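You operate a simulated robot arm through the tools that you are given. There is no shell and no other tool.

You run a simulated robot arm. Do the job below in one go: nothing can be reset, and whatever is moved stays where it is left.

## Task
Top up beaker A to its 60 mark from the yellow jar and stir it even.
Fine: setting 3; the beaker stays on the stirrer; jar back in its place, stirrer off. Set down upright: what you pick out.

It is judged by the outcome, as a careful person would: the job done as asked, and still so three seconds after it is handed in. It fails if anything else is knocked over, pushed out of place, dropped, spilled or broken.

## Robot
A 7-joint arm with a two-finger parallel gripper, fixed in place. Base frame: the origin is on the floor under the middle of its stand, x ahead of it, y to its left, z up; the work surface is at about z = 85.3. Readings come in cm, rad, newtons and seconds.
It reaches about 111.2 cm from its shoulder. Its first joint turns from -2.897 to 2.897 rad. Payload 3.43 kg.
The tool frame sits at the grasp point between the pads (the TCP): z along the fingers, y along the line on which they close. The tips reach 3.4 cm beyond it. The gripper opens to 12.8 cm. The fingers are 2.4 cm wide and 1.2 cm thick; the gripper's body (4.8 by 13 cm) begins 9.6 cm behind the TCP.
Orientation is told as [roll, pitch, yaw] about the base's x, y, z axes, in that order, counted from this pose: with the fingers straight down and closing along the base's y, the tool's x points along the base's -x, its y along +y and its z along -z.

## Interface
- The arm moves only by the tool nudge_tool. Its argument "targets" is a list of rows, each a list of 7 numbers: the shift along the tool's x, y, z in units of 150 mm (1.0 is 150 mm), then the turn, a rotation vector about the tool's x, y, z in units of 120 degrees (1.0 is 120 degrees), then the finger opening in mm, from 0 to 128. In form: [[tx, ty, tz, wx, wy, wz, grip], ...]. A call has 1 to 20 rows; each row is the pose to reach, as a shift and turn from the pose commanded when the call began, along the tool's axes at that moment. A call with a number of a shift or a turn outside -1 to 1 is refused whole. Each row takes 0.2 s and may step no farther than 5 cm and 0.15 rad from the row before; otherwise, or with a gripper value out of range, the whole call is refused. A pose out of reach is approached as far as the arm can. The call stops where the force on the tool passes 50 N (or 10 N more than at its start, if that is more) or the arm is blocked; 0.2 s more then pass. The fingers move at their own pace (about 15.3 cm/s each) and stop on an object; they squeeze with about 23 N. The grip force told is the motor's: it shows also when the fingers shut on nothing. Time passes only in rows, and 0.2 s behind the last, so rows that repeat a pose let the fingers close. It gives the time, the measured TCP pose, the force on the tool (base axes), the opening and the grip force at its end, in the units of the frame above (readings bear some noise), with the torque about the TCP (base axes, N m) and any sound that the robot's microphone picked up.
- Cameras (640 x 400 px; columns grow to the right, rows downward): "scene" is fixed at [40.1, 50.81, 145.7]; the picture's right is [-0.56, -0.83, 0.00], its down [-0.64, 0.43, -0.64] and it looks along [0.53, -0.36, -0.77] (base axes); focal length 247 px, centre (320, 200). "wrist" rides on the gripper at [7.6, -1.1, -16] in the tool frame; the picture's right is [0.15, 0.99, 0.00], its down [-0.88, 0.13, -0.46] and it looks along [-0.45, 0.07, 0.89] (tool axes); focal length 234 px, centre (320, 200). There is no depth. A picture from a camera that has moved, and an enlarged one, comes with that camera's place and axes in the base frame and with its lens. The place of the scene camera against the robot may be out by one fixed shift of up to 1.2 cm in any direction.
- capture(camera): a new picture of that camera. No time passes.
- inspect(camera, box): a new picture of the part [left, top, right, bottom] of that camera's present view, enlarged. No time passes.
- sign_off(): hands the job in; it is judged then, once.

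Places have to be worked out from the pictures, the camera data and where the tool is seen. Open the gripper and draw the arm clear of the work before you hand the job in, unless the task says otherwise.

The tools are called after ">>>" by a JSON object that holds its "method" and its "body". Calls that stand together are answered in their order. nudge_tool: Moves the arm, as the interface text tells. Its arguments: {"type":"object","properties":{"targets":{"type":"array"}},"required":["targets"]} The other tools are called the same way: capture (camera) takes a picture; inspect (camera, box) takes an enlarged picture of a part of a camera's view; sign_off () hands the job in.

At the start:

```text
time_s: 0.0
position: [54.95, 28.79, 125.94]
ee_rot: [0.003, 0.004, 0.0]
wrist_force: [0.2, 0.4, 0.1]
torque: [-0.01, 0.0, -0.01]
finger_gap: 12.76
finger_force: 0.0
```

scene: 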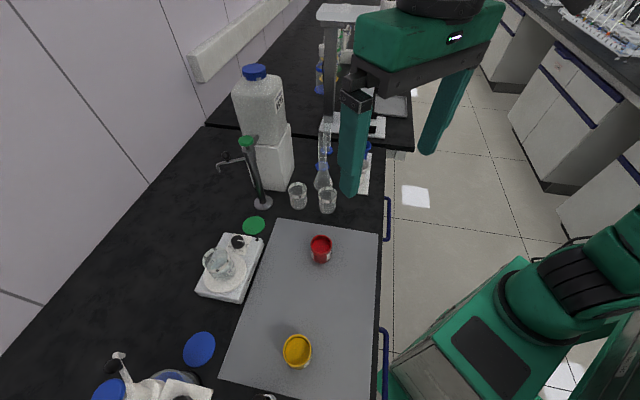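
wrist: 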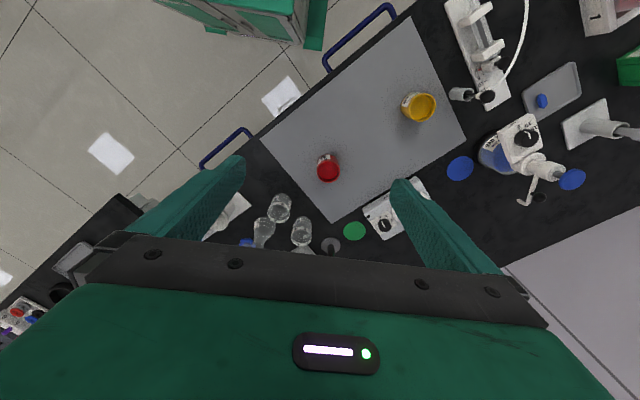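

I start by looking closer at the work area: stirrer with beaker, the yellow jar, and surrounding items.

>>> {"method": "inspect", "body": {"camera": "scene", "box": [180, 210, 290, 310]}}

>>> {"method": "inspect", "body": {"camera": "scene", "box": [220, 300, 380, 400]}}

>>> {"method": "inspect", "body": {"camera": "scene", "box": [210, 110, 400, 230]}}

>>> {"method": "inspect", "body": {"camera": "wrist", "box": [340, 60, 600, 250]}}

```text
4.00 times, centred on (235, 260) of scene
camera zoom: at [40.1, 50.81, 145.7], right [-0.56, -0.83, 0.0], down [-0.64, 0.43, -0.64], along [0.53, -0.36, -0.77], focal length 989 px, centre (660, -40)
```

zoom: 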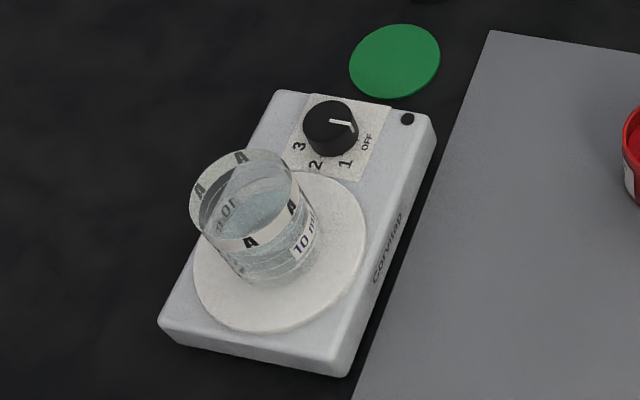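

```text
4.00 times, centred on (300, 350) of scene
camera zoom: at [40.1, 50.81, 145.7], right [-0.56, -0.83, 0.0], down [-0.64, 0.43, -0.64], along [0.53, -0.36, -0.77], focal length 989 px, centre (400, -400)
```

zoom: 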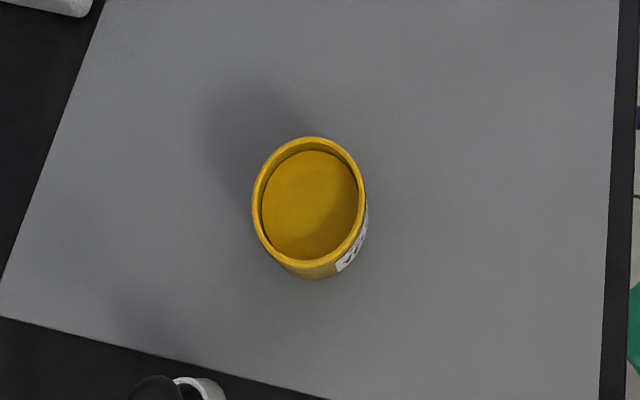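

```text
3.33 times, centred on (305, 170) of scene
camera zoom: at [40.1, 50.81, 145.7], right [-0.56, -0.83, 0.0], down [-0.64, 0.43, -0.64], along [0.53, -0.36, -0.77], focal length 824 px, centre (370, 300)
```

zoom: 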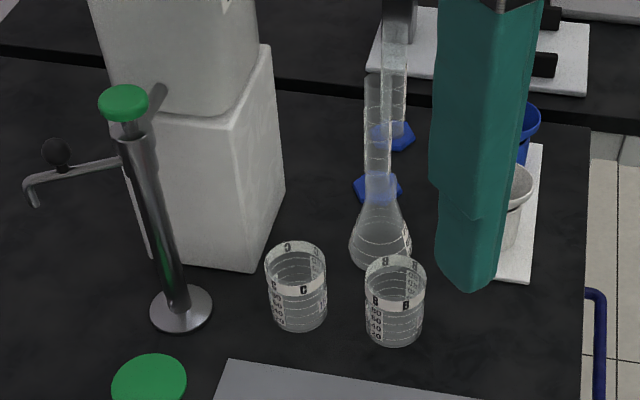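

```text
2.11 times, centred on (470, 155) of wrist
camera zoom: at [47.47, 27.79, 141.91], right [-0.15, 0.99, 0.0], down [0.88, 0.13, 0.45], along [0.45, 0.07, -0.89], focal length 493 px, centre (4, 295)
```

zoom: 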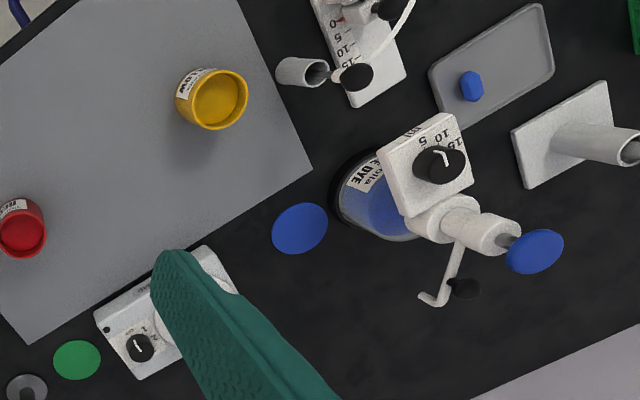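

The beaker A sits on the stirrer plate with the knob apparently at OFF. I zoom further on the beaker and knob to see the level, marks and a possible stir bar.

>>> {"method": "inspect", "body": {"camera": "scene", "box": [198, 240, 246, 288]}}

>>> {"method": "inspect", "body": {"camera": "scene", "box": [220, 226, 256, 256]}}

>>> {"method": "inspect", "body": {"camera": "scene", "box": [280, 170, 350, 220]}}

>>> {"method": "inspect", "body": {"camera": "scene", "box": [80, 320, 260, 400]}}

>>> {"method": "inspect", "body": {"camera": "wrist", "box": [380, 70, 460, 140]}}

```text
8.33 times, centred on (222, 264) of scene
camera zoom: at [40.1, 50.81, 145.7], right [-0.56, -0.83, 0.0], down [-0.64, 0.43, -0.64], along [0.53, -0.36, -0.77], focal length 2061 px, centre (1137, -333)
```

zoom: 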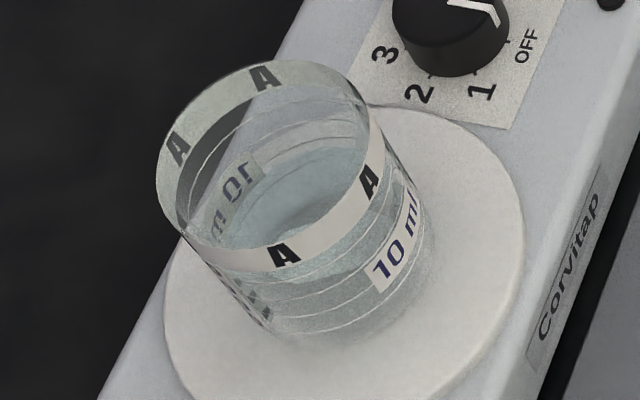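

```text
13.33 times, centred on (238, 241) of scene
camera zoom: at [40.1, 50.81, 145.7], right [-0.56, -0.83, 0.0], down [-0.64, 0.43, -0.64], along [0.53, -0.36, -0.77], focal length 3297 px, centre (1413, -347)
```

zoom: 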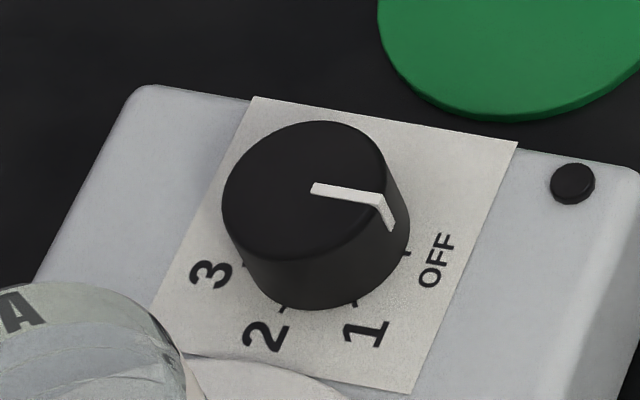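

```text
8.00 times, centred on (315, 195) of scene
camera zoom: at [40.1, 50.81, 145.7], right [-0.56, -0.83, 0.0], down [-0.64, 0.43, -0.64], along [0.53, -0.36, -0.77], focal length 1978 px, centre (360, 240)
```

zoom: 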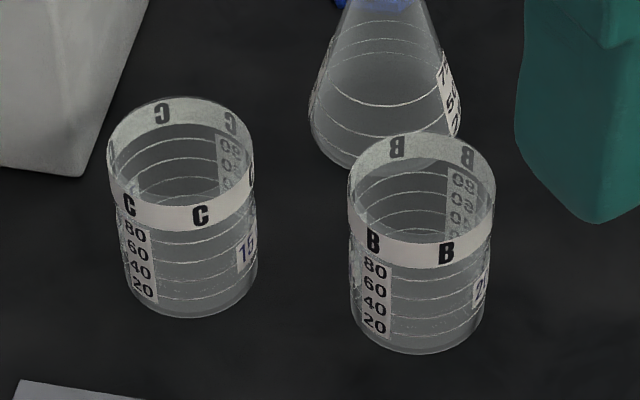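

```text
3.56 times, centred on (170, 360) of scene
camera zoom: at [40.1, 50.81, 145.7], right [-0.56, -0.83, 0.0], down [-0.64, 0.43, -0.64], along [0.53, -0.36, -0.77], focal length 879 px, centre (853, -369)
```

zoom: 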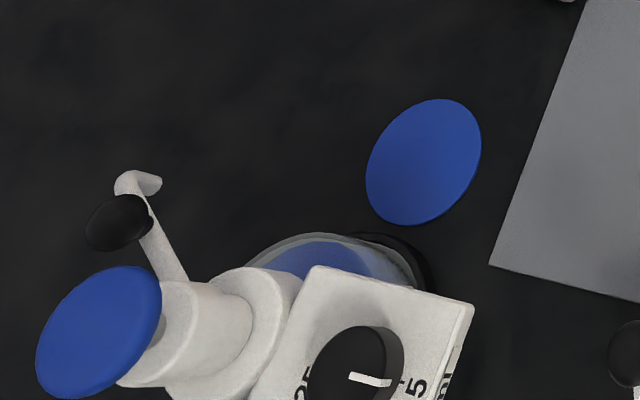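

```text
5.71 times, centred on (420, 105) of wrist
camera zoom: at [47.47, 27.79, 141.91], right [-0.15, 0.99, 0.0], down [0.88, 0.13, 0.45], along [0.45, 0.07, -0.89], focal length 1338 px, centre (-251, 743)
```

zoom: 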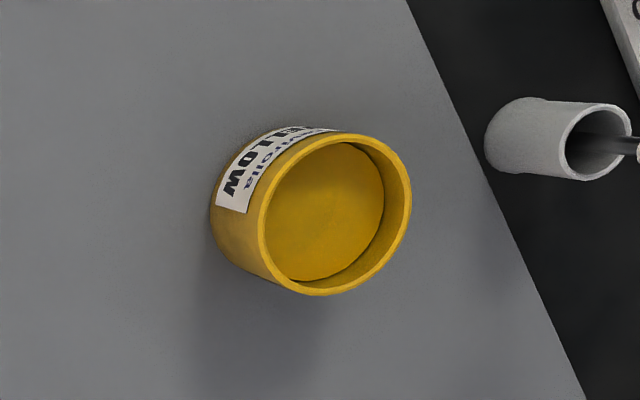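

The level and marks on A need a better look; I zoom on beakers B/C for the scale layout, and on A again at higher zoom.

>>> {"method": "inspect", "body": {"camera": "scene", "box": [316, 182, 344, 216]}}

>>> {"method": "inspect", "body": {"camera": "scene", "box": [202, 246, 234, 284]}}

>>> {"method": "inspect", "body": {"camera": "scene", "box": [206, 262, 226, 284]}}

```text
11.76 times, centred on (330, 199) of scene
camera zoom: at [40.1, 50.81, 145.7], right [-0.56, -0.83, 0.0], down [-0.64, 0.43, -0.64], along [0.53, -0.36, -0.77], focal length 2909 px, centre (202, 212)
```

zoom: 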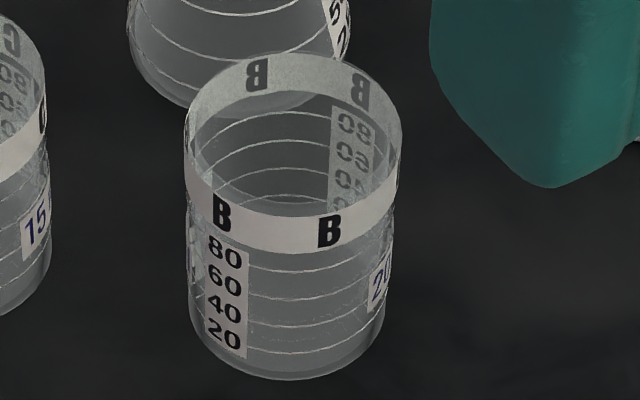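

```text
10.53 times, centred on (218, 265) of scene
camera zoom: at [40.1, 50.81, 145.7], right [-0.56, -0.83, 0.0], down [-0.64, 0.43, -0.64], along [0.53, -0.36, -0.77], focal length 2603 px, centre (1394, -484)
```

zoom: 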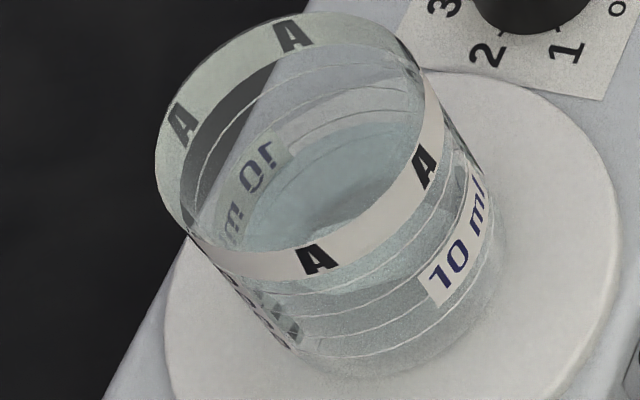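

```text
16.00 times, centred on (216, 273) of scene
camera zoom: at [40.1, 50.81, 145.7], right [-0.56, -0.83, 0.0], down [-0.64, 0.43, -0.64], along [0.53, -0.36, -0.77], focal length 3957 px, centre (1984, -968)
```

zoom: 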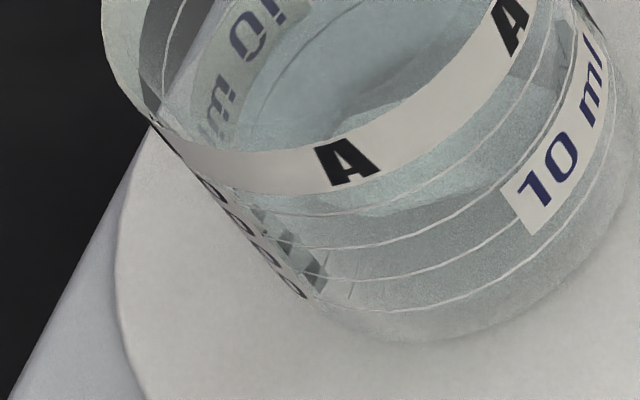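

The beaker has rings at 20/40/60/80 (as B and C show), and the level of A is unclear from above. I move the open gripper to a tilted look-pose about 13 cm short of the beaker and well above the table to see it side-on with the wrist camera.

>>> {"method": "nudge_tool", "body": {"targets": [[-0.0617, 0.1625, 0.225, -0.0155, -0.0451, -0.0375, 128], [-0.1233, 0.325, 0.45, -0.0311, -0.0903, -0.075, 128], [-0.185, 0.4875, 0.675, -0.0467, -0.1354, -0.1125, 128], [-0.2467, 0.65, 0.9, -0.0622, -0.1805, -0.15, 128], [-0.2775, 0.73, 1.0, -0.0778, -0.2256, -0.1875, 128], [-0.3084, 0.8125, 1.0, -0.0933, -0.2708, -0.225, 128], [-0.37, 0.975, 1.0, -0.1089, -0.3159, -0.2625, 128], [-0.4317, 1.0, 1.0, -0.1244, -0.361, -0.3, 128]]}}

```text
time_s: 1.1
position: [68.82, 27.46, 109.71]
ee_rot: [0.067, -0.337, 0.009]
wrist_force: [0.3, 0.8, -0.6]
torque: [-0.14, -0.03, -0.04]
finger_gap: 12.79
finger_force: 0.1
stopped in row 5: the arm was blocked; the commanded pose is now the measured one
```

The arm stopped early with pitch changed but y and yaw hardly moved, with no contact force. I look at both cameras to see what happened.

>>> {"method": "capture", "body": {"camera": "scene"}}

>>> {"method": "capture", "body": {"camera": "wrist"}}

```text
taken
```

scene: 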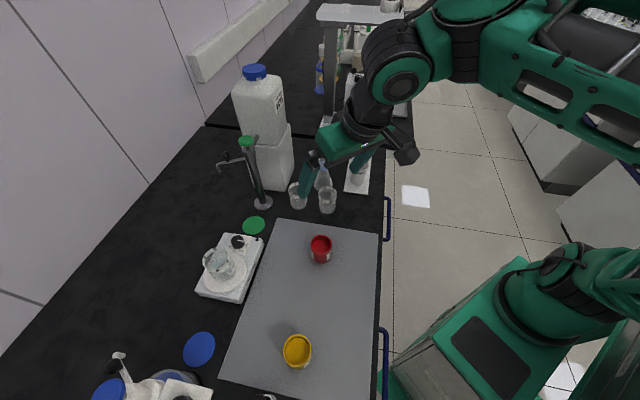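

```text
taken
camera wrist: at [56.57, 25.22, 122.29], right [-0.17, 0.99, 0.01], down [0.68, 0.11, 0.73], along [0.72, 0.13, -0.68], focal length 234 px, centre (320, 200)
```

wrist: 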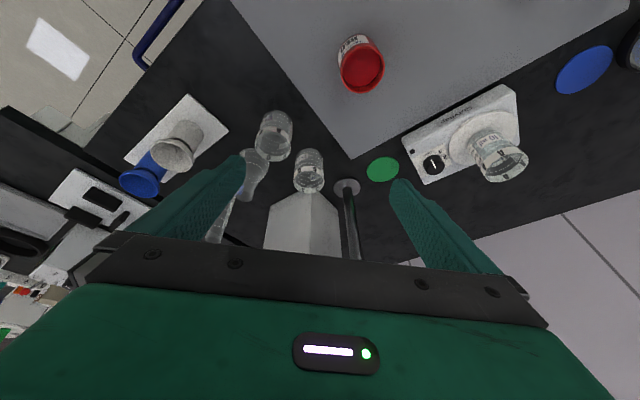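

The gripper is clear of everything; the elbow is swung out to the right, and the arm seems to have hit a joint limit. I test a slow pure shift of about 5 cm along +y to see how it follows.

>>> {"method": "nudge_tool", "body": {"targets": [[-0.001, 0.083, 0.006, 0, 0, 0, 128], [-0.0015, 0.167, 0.012, 0, 0, 0, 128], [-0.002, 0.25, 0.017, 0, 0, 0, 128], [-0.003, 0.333, 0.023, 0, 0, 0, 128]]}}

>>> {"method": "capture", "body": {"camera": "scene"}}

```text
time_s: 2.3
position: [69.83, 29.77, 111.51]
ee_rot: [0.089, -0.35, -0.055]
wrist_force: [-0.1, 3.5, -0.7]
torque: [-0.37, -0.05, -0.14]
finger_gap: 12.82
finger_force: 0.0
stopped in row 4: the arm was blocked; the commanded pose is now the measured one
```

```text
taken
```

scene: 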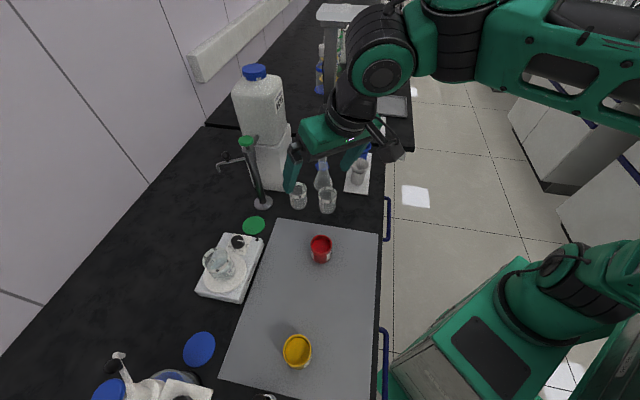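

The +y motion leaks out in x/z/yaw as if one joint (likely joint 1) were at its end stop. I zoom on the arm's base and links to understand its configuration.

>>> {"method": "inspect", "body": {"camera": "scene", "box": [400, 200, 640, 400]}}

>>> {"method": "inspect", "body": {"camera": "scene", "box": [280, 0, 640, 220]}}

>>> {"method": "capture", "body": {"camera": "wrist"}}

```text
2.00 times, centred on (520, 300) of scene
camera zoom: at [40.1, 50.81, 145.7], right [-0.56, -0.83, 0.0], down [-0.64, 0.43, -0.64], along [0.53, -0.36, -0.77], focal length 495 px, centre (-80, 0)
```

zoom: 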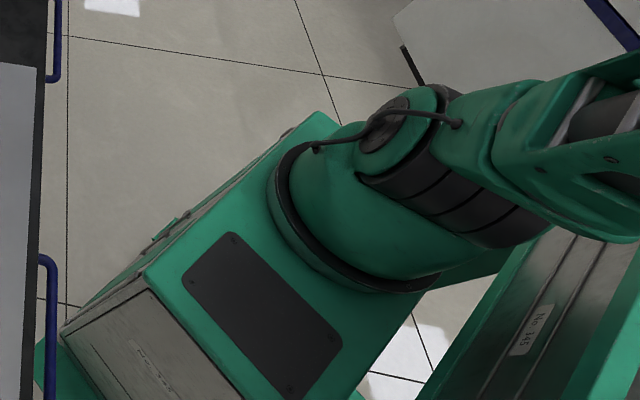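

```text
1.78 times, centred on (460, 110) of scene
camera zoom: at [40.1, 50.81, 145.7], right [-0.56, -0.83, 0.0], down [-0.64, 0.43, -0.64], along [0.53, -0.36, -0.77], focal length 440 px, centre (71, 360)
```

zoom: 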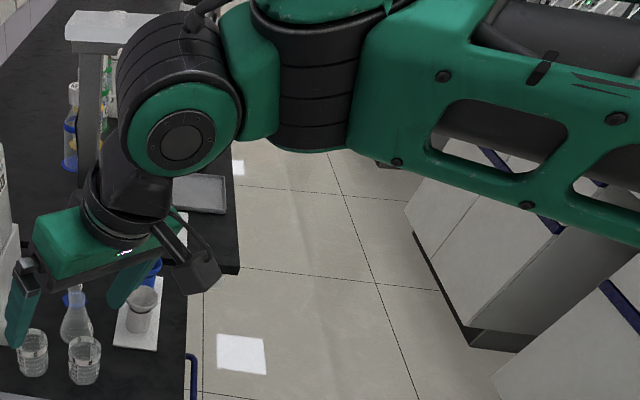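

```text
taken
camera wrist: at [57.27, 28.08, 123.73], right [-0.11, 0.99, 0.03], down [0.67, 0.05, 0.74], along [0.73, 0.11, -0.67], focal length 234 px, centre (320, 200)
```

wrist: 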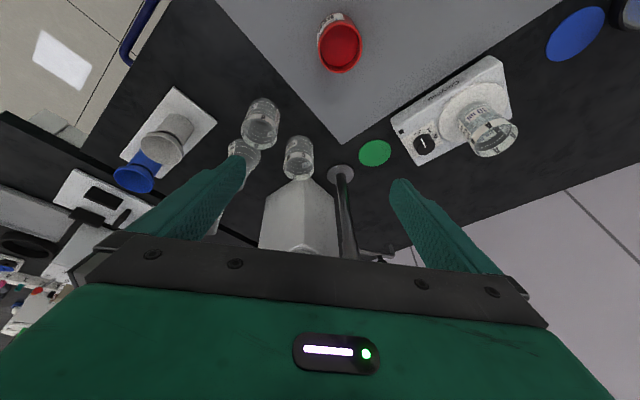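

The wrist force shows 3.5 N in y, which might just be motion. I hold still for a moment to read a steady state.

>>> {"method": "nudge_tool", "body": {"targets": [[0, 0, 0, 0, 0, 0, 128], [0, 0, 0, 0, 0, 0, 128], [0, 0, 0, 0, 0, 0, 128]]}}

```text
time_s: 3.1
position: [69.71, 29.72, 111.3]
ee_rot: [0.086, -0.349, -0.052]
wrist_force: [-0.2, -0.9, -1.3]
torque: [0.01, 0.01, 0.0]
finger_gap: 12.79
finger_force: 0.1
```

Steady now, no contact. I test the opposite direction (5 cm toward -y) to see whether the arm follows cleanly.

>>> {"method": "nudge_tool", "body": {"targets": [[-0.004, -0.083, -0.006, 0, 0, 0, 128], [-0.008, -0.166, -0.012, 0, 0, 0, 128], [-0.012, -0.249, -0.017, 0, 0, 0, 128], [-0.016, -0.332, -0.023, 0, 0, 0, 128]]}}

```text
time_s: 4.1
position: [68.8, 26.26, 110.76]
ee_rot: [0.068, -0.351, -0.014]
wrist_force: [0.3, 0.7, 0.5]
torque: [-0.05, -0.04, -0.01]
finger_gap: 12.82
finger_force: 0.1
```

It moved back but lagging 1.5 cm behind with some yaw. I hold to see whether it settles onto the commanded pose.

>>> {"method": "nudge_tool", "body": {"targets": [[0, 0, 0, 0, 0, 0, 128], [0, 0, 0, 0, 0, 0, 128], [0, 0, 0, 0, 0, 0, 128], [0, 0, 0, 0, 0, 0, 128], [0, 0, 0, 0, 0, 0, 128]]}}

```text
time_s: 5.3
position: [68.99, 26.28, 110.89]
ee_rot: [0.069, -0.351, -0.018]
wrist_force: [0.1, -0.1, -0.1]
torque: [0.03, 0.03, 0.01]
finger_gap: 12.8
finger_force: 0.2
```

It does not settle: the remaining error matches joint 1 not turning. I test a small rotation about the arm's vertical axis in the negative direction, rising 5 cm, to see if joint 1 moves that way.

>>> {"method": "nudge_tool", "body": {"targets": [[-0.073, -0.067, -0.068, 0.0041, -0.001, 0.0112, 128], [-0.146, -0.134, -0.137, 0.0082, -0.002, 0.0224, 128], [-0.218, -0.201, -0.205, 0.0122, -0.003, 0.0335, 128], [-0.291, -0.268, -0.273, 0.0163, -0.0039, 0.0447, 128], [-0.291, -0.268, -0.273, 0.0163, -0.0039, 0.0447, 128], [-0.291, -0.268, -0.273, 0.0163, -0.0039, 0.0447, 128]]}}

>>> {"method": "inspect", "body": {"camera": "scene", "box": [400, 200, 640, 400]}}

```text
time_s: 6.7
position: [71.8, 21.99, 116.04]
ee_rot: [0.07, -0.351, -0.118]
wrist_force: [-0.1, 0.0, 0.4]
torque: [0.01, -0.04, 0.02]
finger_gap: 12.82
finger_force: 0.1
```

```text
2.00 times, centred on (520, 300) of scene
camera zoom: at [40.1, 50.81, 145.7], right [-0.56, -0.83, 0.0], down [-0.64, 0.43, -0.64], along [0.53, -0.36, -0.77], focal length 495 px, centre (-80, 0)
```

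zoom: 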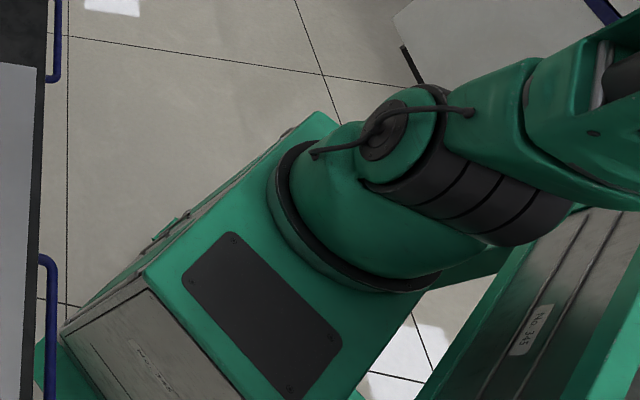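

The commanded motion in -y/yaw- tracked fully, while +y loses about half — as if one of two parallel joints sits at its stop while the other is free. I try an arc of +0.2 rad about the arm's vertical axis at this safe height and see how much is gained.

>>> {"method": "nudge_tool", "body": {"targets": [[0.0878, 0.1423, -0.0198, -0.0082, 0.0019, -0.0224, 128], [0.182, 0.28, -0.0423, -0.0163, 0.0039, -0.0447, 128], [0.2825, 0.4126, -0.0676, -0.0245, 0.0058, -0.067, 128], [0.389, 0.54, -0.0955, -0.0326, 0.0077, -0.0894, 128]]}}

>>> {"method": "inspect", "body": {"camera": "scene", "box": [400, 200, 640, 400]}}

>>> {"method": "capture", "body": {"camera": "scene"}}

```text
time_s: 7.7
position: [66.4, 30.58, 115.62]
ee_rot: [0.068, -0.347, 0.08]
wrist_force: [0.6, -0.2, 0.6]
torque: [0.0, 0.03, -0.02]
finger_gap: 12.8
finger_force: 0.0
```

```text
2.00 times, centred on (520, 300) of scene
camera zoom: at [40.1, 50.81, 145.7], right [-0.56, -0.83, 0.0], down [-0.64, 0.43, -0.64], along [0.53, -0.36, -0.77], focal length 495 px, centre (-80, 0)
```

zoom: 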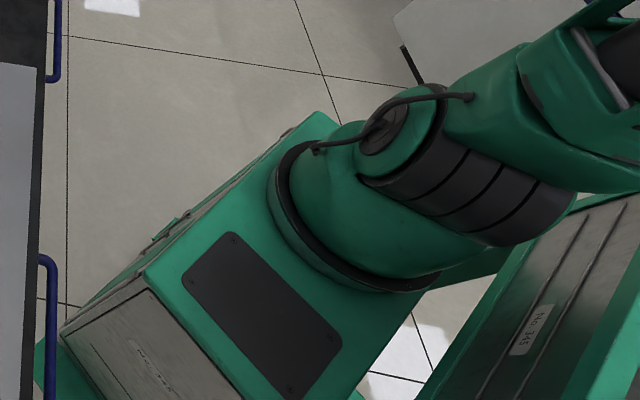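

```text
taken
```

scene: 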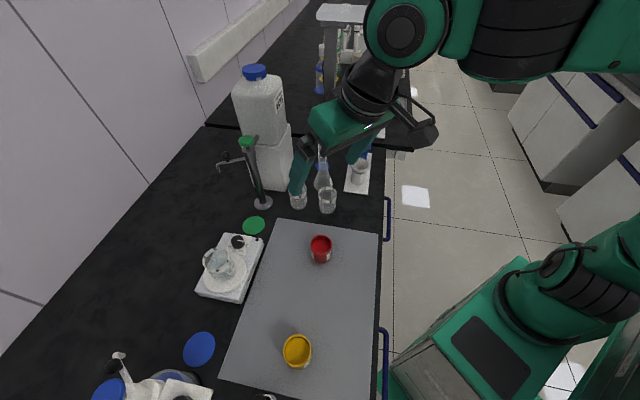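

This time it tracked fully (+0.2 rad). I continue the same arc another 0.3 rad toward the beaker's bearing at the same height.

>>> {"method": "nudge_tool", "body": {"targets": [[0.1061, 0.1703, -0.0241, -0.0098, 0.0023, -0.0268, 128], [0.2215, 0.334, -0.0521, -0.0196, 0.0046, -0.0536, 128], [0.3457, 0.4901, -0.0841, -0.0294, 0.0069, -0.0804, 128], [0.4783, 0.6385, -0.1197, -0.0392, 0.0092, -0.1073, 128], [0.6188, 0.7784, -0.159, -0.049, 0.0116, -0.1341, 128]]}}

>>> {"method": "capture", "body": {"camera": "scene"}}

```text
time_s: 8.9
position: [55.38, 41.3, 115.54]
ee_rot: [0.067, -0.344, 0.384]
wrist_force: [0.0, -1.2, 0.3]
torque: [0.01, 0.04, 0.02]
finger_gap: 12.8
finger_force: 0.0
```

```text
taken
```

scene: 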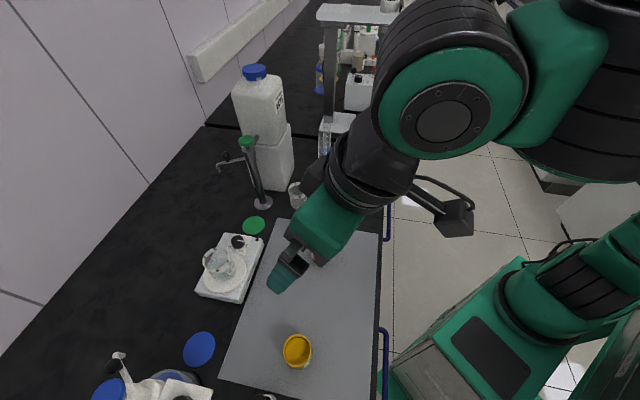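

The arm now follows well; the gripper is above the area between jar and stirrer. I take a wrist picture from here.

>>> {"method": "capture", "body": {"camera": "wrist"}}

>>> {"method": "inspect", "body": {"camera": "wrist", "box": [280, 60, 440, 200]}}

```text
taken
camera wrist: at [44.58, 34.68, 127.92], right [-0.52, 0.86, 0.01], down [0.59, 0.34, 0.73], along [0.62, 0.39, -0.68], focal length 234 px, centre (320, 200)
```

wrist: 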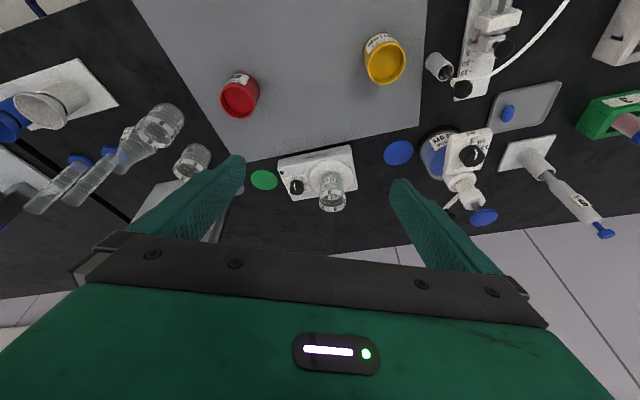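

```text
2.86 times, centred on (360, 130) of wrist
camera zoom: at [44.58, 34.68, 127.92], right [-0.52, 0.86, 0.01], down [0.59, 0.34, 0.73], along [0.62, 0.39, -0.68], focal length 669 px, centre (206, 400)
```

zoom: 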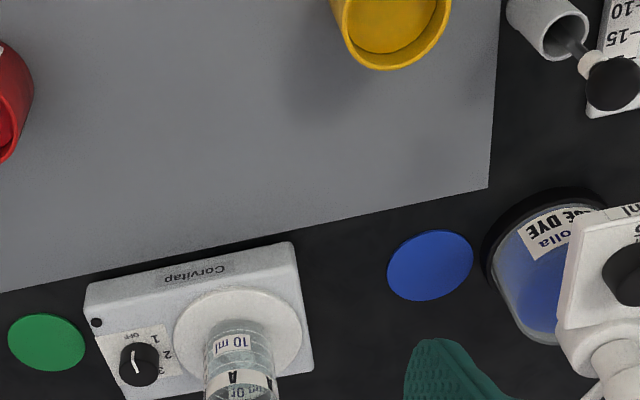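

From this calibrated view the knob is near (77.3, 49.4), beaker A near (73.5, 56.2) and the yellow jar near (48.8, 48.4). I pitch the tool up by 0.4 rad and descend partway toward a lower, more side-on view of the beaker.

>>> {"method": "nudge_tool", "body": {"targets": [[-0.0209, 0.0198, 0.166, 0, -0.0318, 0, 128], [-0.0419, 0.0396, 0.332, 0, -0.0637, 0, 128], [-0.0628, 0.0595, 0.498, 0, -0.0955, 0, 128], [-0.0837, 0.0793, 0.664, 0, -0.1273, 0, 128], [-0.1047, 0.0991, 0.83, 0, -0.1592, 0, 128], [-0.1256, 0.1189, 0.996, 0, -0.191, 0, 128], [-0.1256, 0.1189, 0.996, 0, -0.191, 0, 128]]}}

>>> {"method": "capture", "body": {"camera": "wrist"}}

>>> {"method": "capture", "body": {"camera": "scene"}}

```text
time_s: 10.5
position: [60.83, 46.21, 102.33]
ee_rot: [0.089, -0.745, 0.347]
wrist_force: [0.2, -0.2, 0.4]
torque: [0.0, -0.03, 0.02]
finger_gap: 12.8
finger_force: 0.1
```

```text
taken
camera wrist: at [46.31, 38.45, 108.68], right [-0.49, 0.87, -0.04], down [0.28, 0.2, 0.94], along [0.82, 0.45, -0.34], focal length 234 px, centre (320, 200)
```

wrist: 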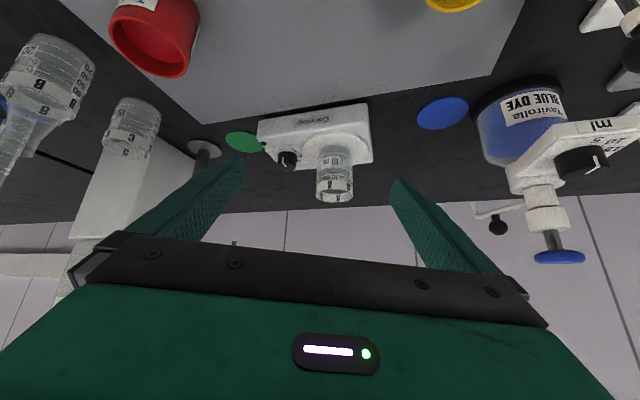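

```text
taken
```

scene: 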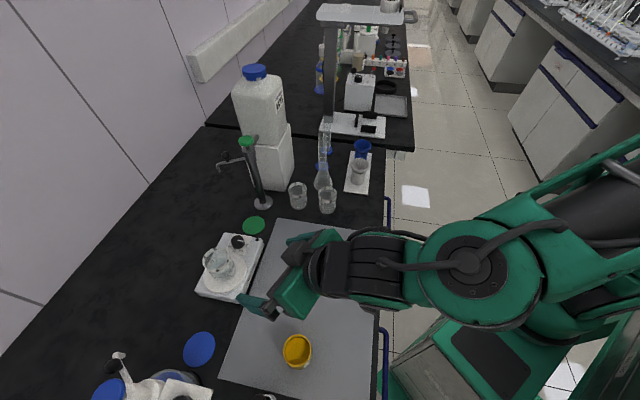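

The view is good and lower now. I zoom on beaker A (the wrist picture is upside down) to read marks, level and stir bar.

>>> {"method": "inspect", "body": {"camera": "wrist", "box": [300, 130, 370, 215]}}

>>> {"method": "inspect", "body": {"camera": "wrist", "box": [250, 95, 380, 210]}}

```text
4.71 times, centred on (335, 172) of wrist
camera zoom: at [46.31, 38.45, 108.68], right [-0.49, 0.87, -0.04], down [0.28, 0.2, 0.94], along [0.82, 0.45, -0.34], focal length 1102 px, centre (249, 329)
```

zoom: 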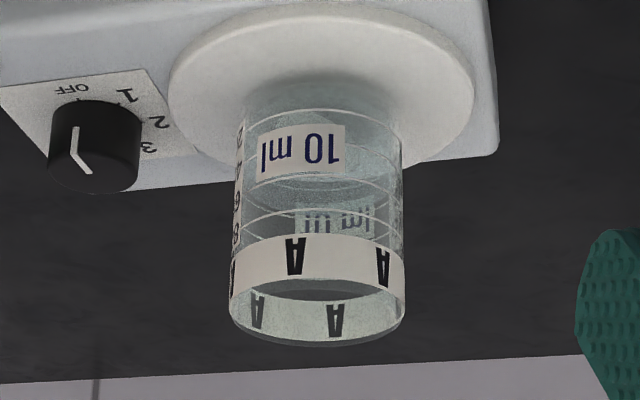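

```text
3.48 times, centred on (315, 152) of wrist
camera zoom: at [46.31, 38.45, 108.68], right [-0.49, 0.87, -0.04], down [0.28, 0.2, 0.94], along [0.82, 0.45, -0.34], focal length 814 px, centre (337, 365)
```

zoom: 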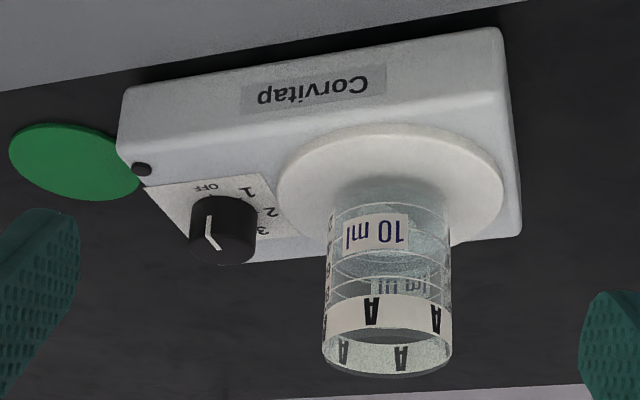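

I zoom in further to find the liquid line relative to the rings.

>>> {"method": "inspect", "body": {"camera": "wrist", "box": [318, 146, 354, 206]}}

>>> {"method": "inspect", "body": {"camera": "wrist", "box": [318, 148, 354, 182]}}

```text
6.67 times, centred on (336, 176) of wrist
camera zoom: at [46.31, 38.45, 108.68], right [-0.49, 0.87, -0.04], down [0.28, 0.2, 0.94], along [0.82, 0.45, -0.34], focal length 1561 px, centre (213, 360)
```

zoom: 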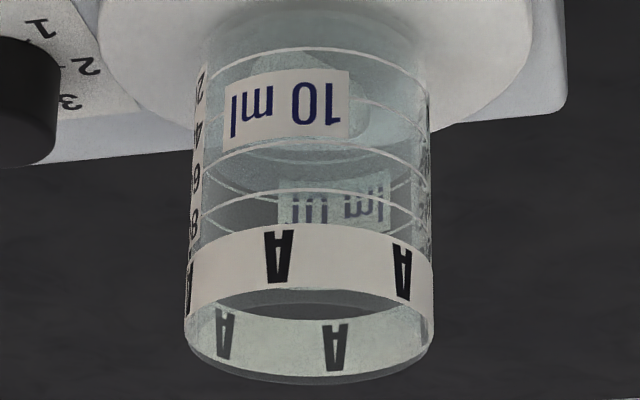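

```text
11.76 times, centred on (336, 165) of wrist
camera zoom: at [46.31, 38.45, 108.68], right [-0.49, 0.87, -0.04], down [0.28, 0.2, 0.94], along [0.82, 0.45, -0.34], focal length 2755 px, centre (132, 612)
```

zoom: 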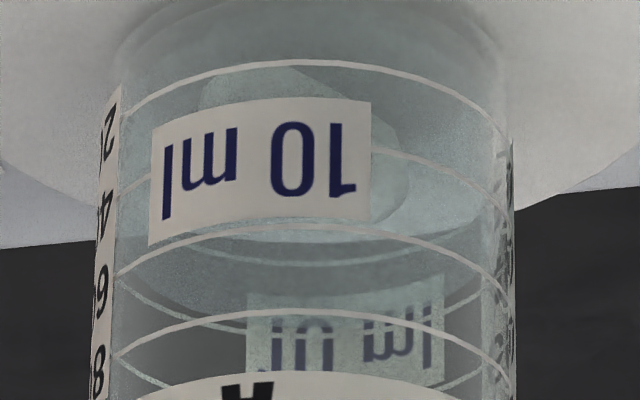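

The rings read 2-4-6-8 (×10) upward. I look down into the beaker from the scene camera at high zoom for the liquid edge and a stir bar, and at other small items that might be stir bars.

>>> {"method": "inspect", "body": {"camera": "scene", "box": [206, 248, 234, 278]}}

>>> {"method": "inspect", "body": {"camera": "scene", "box": [250, 320, 340, 400]}}

>>> {"method": "inspect", "body": {"camera": "scene", "box": [280, 330, 316, 376]}}

```text
13.33 times, centred on (220, 263) of scene
camera zoom: at [40.1, 50.81, 145.7], right [-0.56, -0.83, 0.0], down [-0.64, 0.43, -0.64], along [0.53, -0.36, -0.77], focal length 3297 px, centre (1653, -640)
```

zoom: 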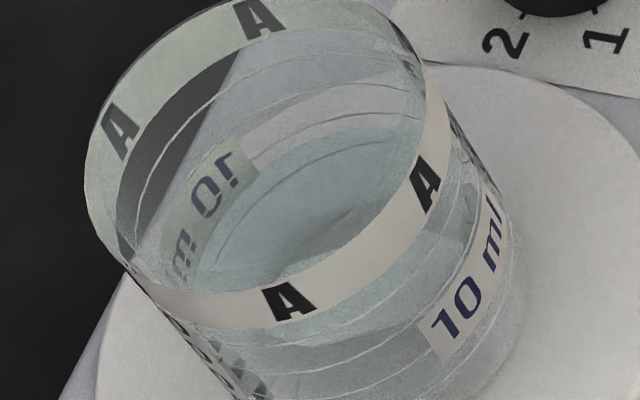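

```text
5.00 times, centred on (295, 360) of scene
camera zoom: at [40.1, 50.81, 145.7], right [-0.56, -0.83, 0.0], down [-0.64, 0.43, -0.64], along [0.53, -0.36, -0.77], focal length 1236 px, centre (445, -600)
```

zoom: 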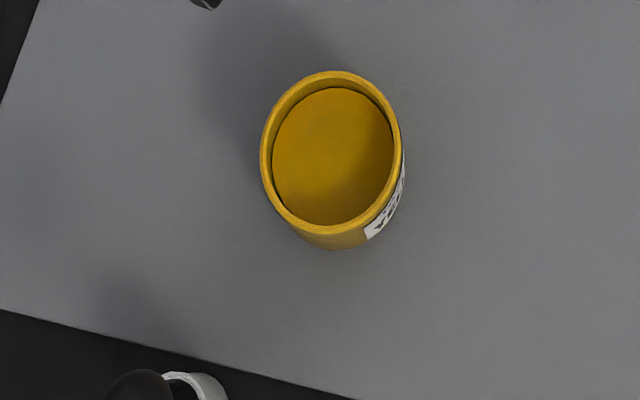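

```text
8.70 times, centred on (298, 353) of scene
camera zoom: at [40.1, 50.81, 145.7], right [-0.56, -0.83, 0.0], down [-0.64, 0.43, -0.64], along [0.53, -0.36, -0.77], focal length 2150 px, centre (511, -1130)
```

zoom: 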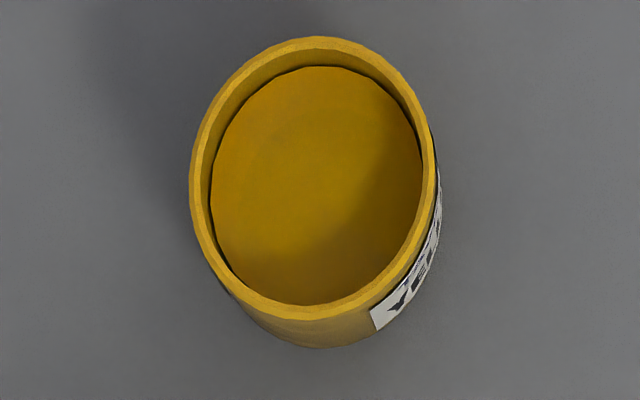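

Triangulating from the two wrist poses: plate top ≈ z 88.9, beaker A ≈ (73.8, 56.0) with rim ≈ 96.1 and diameter ≈ 5.5; knob ≈ (76.6, 49.1), pointer at OFF. Now I move back above/behind the yellow jar at (48.8, 48.4), levelling the fingers and turning the heading to about 40°.

>>> {"method": "nudge_tool", "body": {"targets": [[0.1536, 0.0696, -0.136, -0.0143, 0.0007, -0.0246, 128], [0.3072, 0.1392, -0.272, -0.0286, 0.0014, -0.0492, 128], [0.4608, 0.2088, -0.408, -0.043, 0.002, -0.0738, 128], [0.6144, 0.2784, -0.544, -0.0573, 0.0027, -0.0984, 128], [0.768, 0.348, -0.68, -0.0716, 0.0034, -0.123, 128], [0.768, 0.348, -0.68, -0.0716, 0.0034, -0.123, 128]]}}

>>> {"method": "capture", "body": {"camera": "wrist"}}

>>> {"method": "capture", "body": {"camera": "scene"}}

```text
time_s: 11.9
position: [44.66, 44.84, 102.52]
ee_rot: [-0.002, -0.749, 0.7]
wrist_force: [0.2, -0.7, -0.2]
torque: [-0.02, -0.01, -0.02]
finger_gap: 12.79
finger_force: 0.1
```

```text
taken
camera wrist: at [32.81, 33.66, 109.05], right [-0.72, 0.69, -0.1], down [0.17, 0.32, 0.93], along [0.68, 0.65, -0.35], focal length 234 px, centre (320, 200)
```

wrist: 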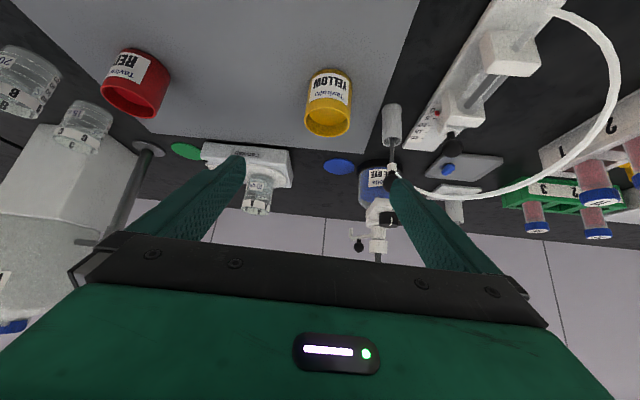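

```text
taken
```

scene: 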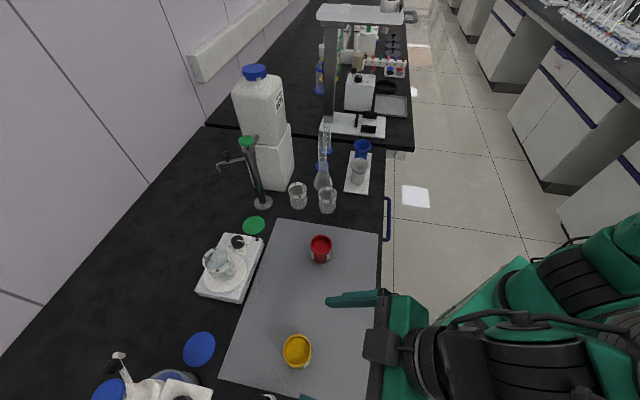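

Pose reached as planned. I zoom on the yellow jar to measure its height, diameter and position.

>>> {"method": "inspect", "body": {"camera": "wrist", "box": [294, 56, 366, 146]}}

>>> {"method": "inspect", "body": {"camera": "wrist", "box": [190, 130, 310, 220]}}

```text
4.44 times, centred on (330, 101) of wrist
camera zoom: at [32.81, 33.66, 109.05], right [-0.72, 0.69, -0.1], down [0.17, 0.32, 0.93], along [0.68, 0.65, -0.35], focal length 1041 px, centre (276, 640)
```

zoom: 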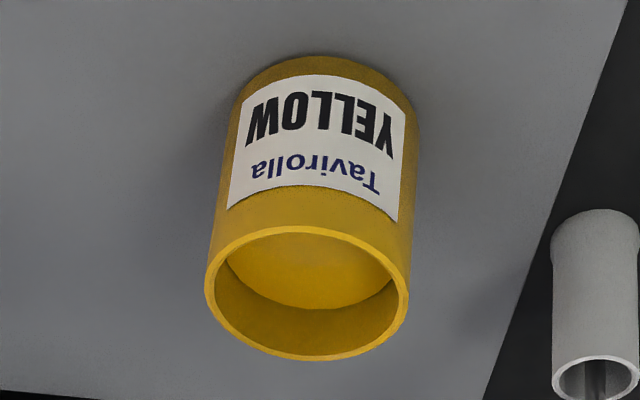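

```text
4.44 times, centred on (250, 175) of wrist
camera zoom: at [32.81, 33.66, 109.05], right [-0.72, 0.69, -0.1], down [0.17, 0.32, 0.93], along [0.68, 0.65, -0.35], focal length 1041 px, centre (631, 311)
```

zoom: 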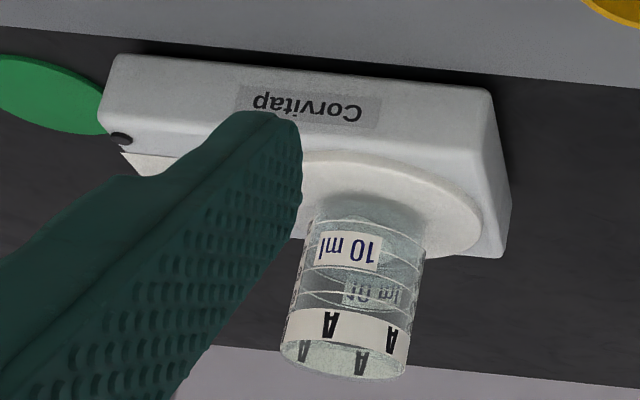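

Jar: centre ≈ (49.35, 48.95), diameter ≈ 5.3, rim ≈ z 90.9, contents about 1.3 cm below the rim. There is a small upright tube about 9 cm to the jar's left, so I narrow the opening to 85 mm and descend to a pre-grasp pose 9 cm back along the finger axis.

>>> {"method": "nudge_tool", "body": {"targets": [[0.097, 0.003, 0.107, 0, 0, 0, 85], [0.193, 0.005, 0.215, 0, 0, 0, 85], [0.29, 0.008, 0.322, 0, 0, 0, 85], [0.29, 0.008, 0.322, 0, 0, 0, 85]]}}

>>> {"method": "capture", "body": {"camera": "wrist"}}

>>> {"method": "inspect", "body": {"camera": "wrist", "box": [260, 90, 400, 200]}}

>>> {"method": "inspect", "body": {"camera": "scene", "box": [240, 260, 420, 400]}}

```text
time_s: 12.9
position: [44.65, 45.18, 95.73]
ee_rot: [-0.003, -0.748, 0.698]
wrist_force: [-0.5, 0.7, -0.1]
torque: [-0.03, 0.0, -0.01]
finger_gap: 8.52
finger_force: 0.0
```

```text
taken
camera wrist: at [32.81, 33.9, 102.33], right [-0.72, 0.69, -0.1], down [0.17, 0.32, 0.93], along [0.68, 0.65, -0.35], focal length 234 px, centre (320, 200)
```

wrist: 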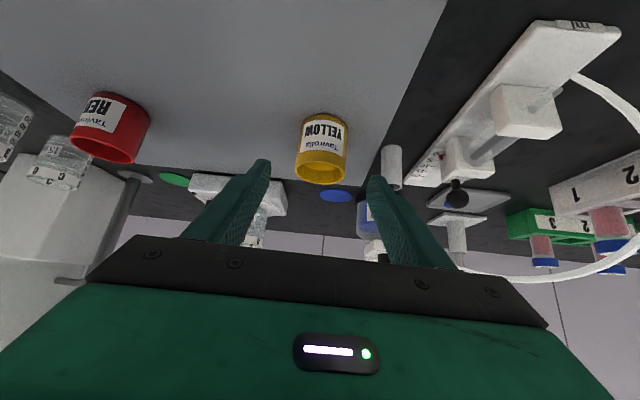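

```text
3.64 times, centred on (330, 145) of wrist
camera zoom: at [32.81, 33.9, 102.33], right [-0.72, 0.69, -0.1], down [0.17, 0.32, 0.93], along [0.68, 0.65, -0.35], focal length 852 px, centre (284, 400)
```

zoom: 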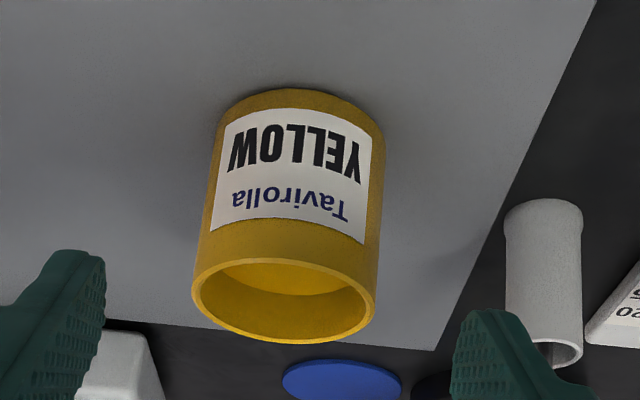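

```text
2.86 times, centred on (330, 330) of scene
camera zoom: at [40.1, 50.81, 145.7], right [-0.56, -0.83, 0.0], down [-0.64, 0.43, -0.64], along [0.53, -0.36, -0.77], focal length 707 px, centre (291, -171)
```

zoom: 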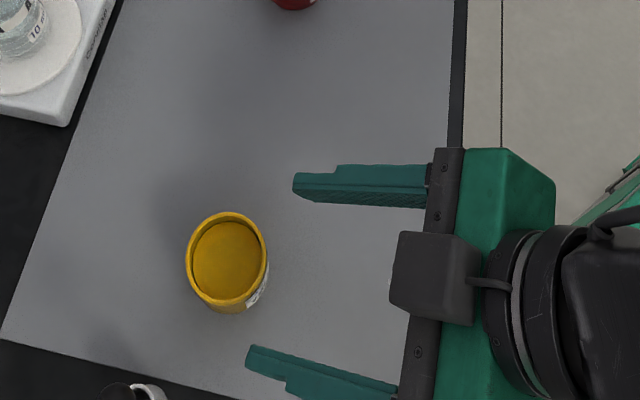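

Jar is centred between the fingers; estimate stays (49.35, 49.05) with rim ≈ 90.9. I advance most of the way along the finger axis and check before closing.

>>> {"method": "nudge_tool", "body": {"targets": [[-0.002, -0.001, 0.117, 0, 0, 0, 85], [-0.004, -0.002, 0.234, 0, 0, 0, 85], [-0.006, -0.003, 0.351, 0, 0, 0, 85], [-0.008, -0.004, 0.468, 0, 0, 0, 85], [-0.009, -0.004, 0.52, 0, 0, 0, 85]]}}

>>> {"method": "capture", "body": {"camera": "wrist"}}

>>> {"method": "inspect", "body": {"camera": "scene", "box": [240, 290, 420, 400]}}

```text
time_s: 14.1
position: [48.6, 48.51, 90.3]
ee_rot: [-0.002, -0.75, 0.699]
wrist_force: [0.5, -0.5, -0.2]
torque: [-0.03, -0.03, -0.04]
finger_gap: 8.5
finger_force: 0.1
```

```text
taken
camera wrist: at [36.94, 37.23, 96.76], right [-0.72, 0.69, -0.1], down [0.17, 0.32, 0.93], along [0.68, 0.65, -0.34], focal length 234 px, centre (320, 200)
```

wrist: 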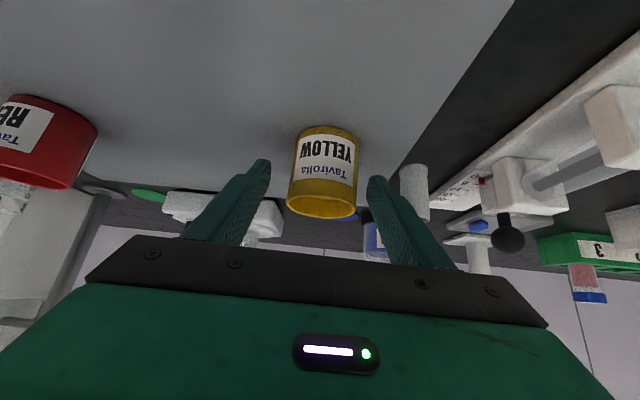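

```text
3.56 times, centred on (330, 345) of scene
camera zoom: at [40.1, 50.81, 145.7], right [-0.56, -0.83, 0.0], down [-0.64, 0.43, -0.64], along [0.53, -0.36, -0.77], focal length 879 px, centre (284, -316)
```

zoom: 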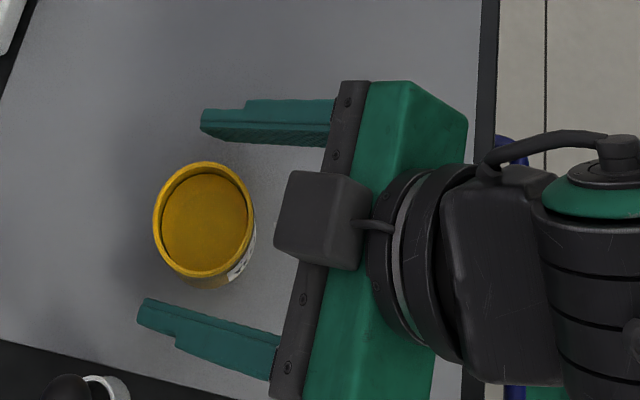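

Aligned: TCP needs about 1.2 cm more along the axis. I advance and close gradually on the jar.

>>> {"method": "nudge_tool", "body": {"targets": [[0, 0, 0.04, 0, 0, 0, 80], [0, 0, 0.08, 0, 0, 0, 70], [0, 0, 0.08, 0, 0, 0, 62], [0, 0, 0.08, 0, 0, 0, 57], [0, 0, 0.08, 0, 0, 0, 54], [0, 0, 0.08, 0, 0, 0, 52], [0, 0, 0.08, 0, 0, 0, 48], [0, 0, 0.08, 0, 0, 0, 40], [0, 0, 0.08, 0, 0, 0, 40]]}}

>>> {"method": "capture", "body": {"camera": "wrist"}}

>>> {"method": "inspect", "body": {"camera": "scene", "box": [240, 290, 420, 400]}}

```text
time_s: 16.1
position: [49.29, 49.14, 89.48]
ee_rot: [-0.002, -0.749, 0.697]
wrist_force: [0.2, -0.3, 0.8]
torque: [0.05, 0.04, 0.0]
finger_gap: 5.33
finger_force: 22.9
```

```text
taken
camera wrist: at [37.55, 37.83, 95.85], right [-0.72, 0.69, -0.1], down [0.17, 0.32, 0.93], along [0.68, 0.65, -0.35], focal length 234 px, centre (320, 200)
```

wrist: 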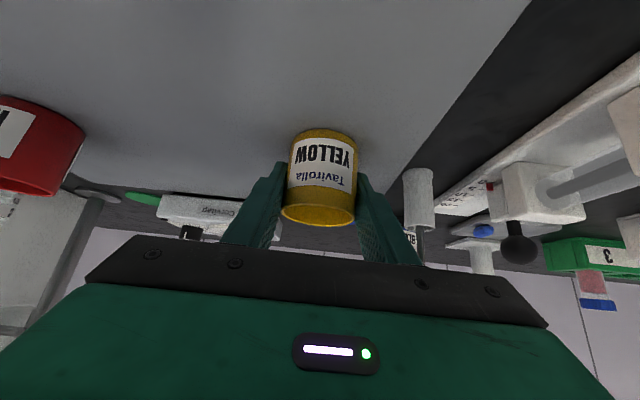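

```text
3.56 times, centred on (330, 345) of scene
camera zoom: at [40.1, 50.81, 145.7], right [-0.56, -0.83, 0.0], down [-0.64, 0.43, -0.64], along [0.53, -0.36, -0.77], focal length 879 px, centre (284, -316)
```

zoom: 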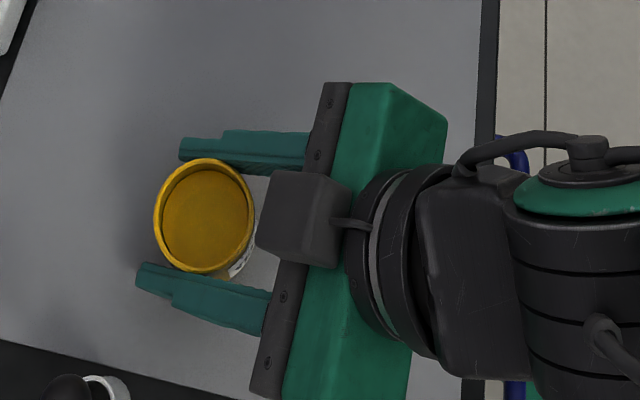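

Jar gripped (5.33 cm, 23 N) and still upright at its place; grasp pose recorded (49.29, 49.14, 89.48). I lift it straight up 12 cm.

>>> {"method": "nudge_tool", "body": {"targets": [[-0.045, 0, -0.049, 0, 0, 0, 40], [-0.136, 0, -0.147, 0, 0, 0, 40], [-0.227, 0, -0.244, 0, 0, 0, 40], [-0.318, 0, -0.342, 0, 0, 0, 40], [-0.409, 0, -0.44, 0, 0, 0, 40], [-0.5, 0, -0.537, 0, 0, 0, 40], [-0.545, 0, -0.586, 0, 0, 0, 40], [-0.545, 0, -0.586, 0, 0, 0, 40]]}}

>>> {"method": "capture", "body": {"camera": "wrist"}}

>>> {"method": "capture", "body": {"camera": "scene"}}

```text
time_s: 17.9
position: [49.2, 49.13, 101.28]
ee_rot: [-0.001, -0.749, 0.697]
wrist_force: [1.2, 0.6, -1.6]
torque: [-0.02, 0.01, 0.03]
finger_gap: 5.32
finger_force: 23.0
```

```text
taken
camera wrist: at [37.49, 37.83, 107.84], right [-0.72, 0.69, -0.1], down [0.17, 0.32, 0.93], along [0.68, 0.65, -0.35], focal length 234 px, centre (320, 200)
```

wrist: 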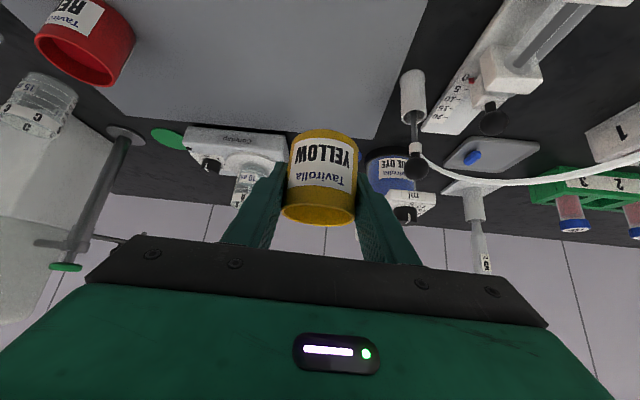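

```text
taken
```

scene: 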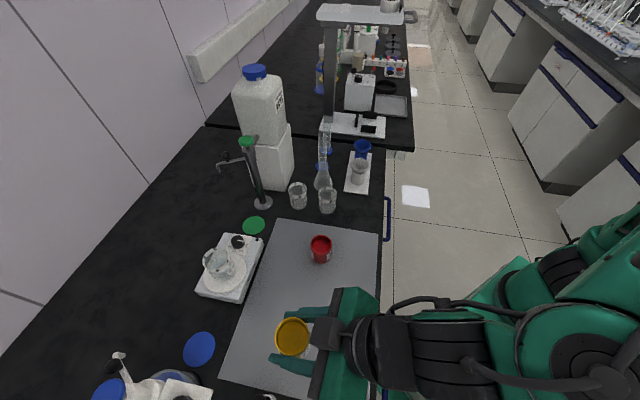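

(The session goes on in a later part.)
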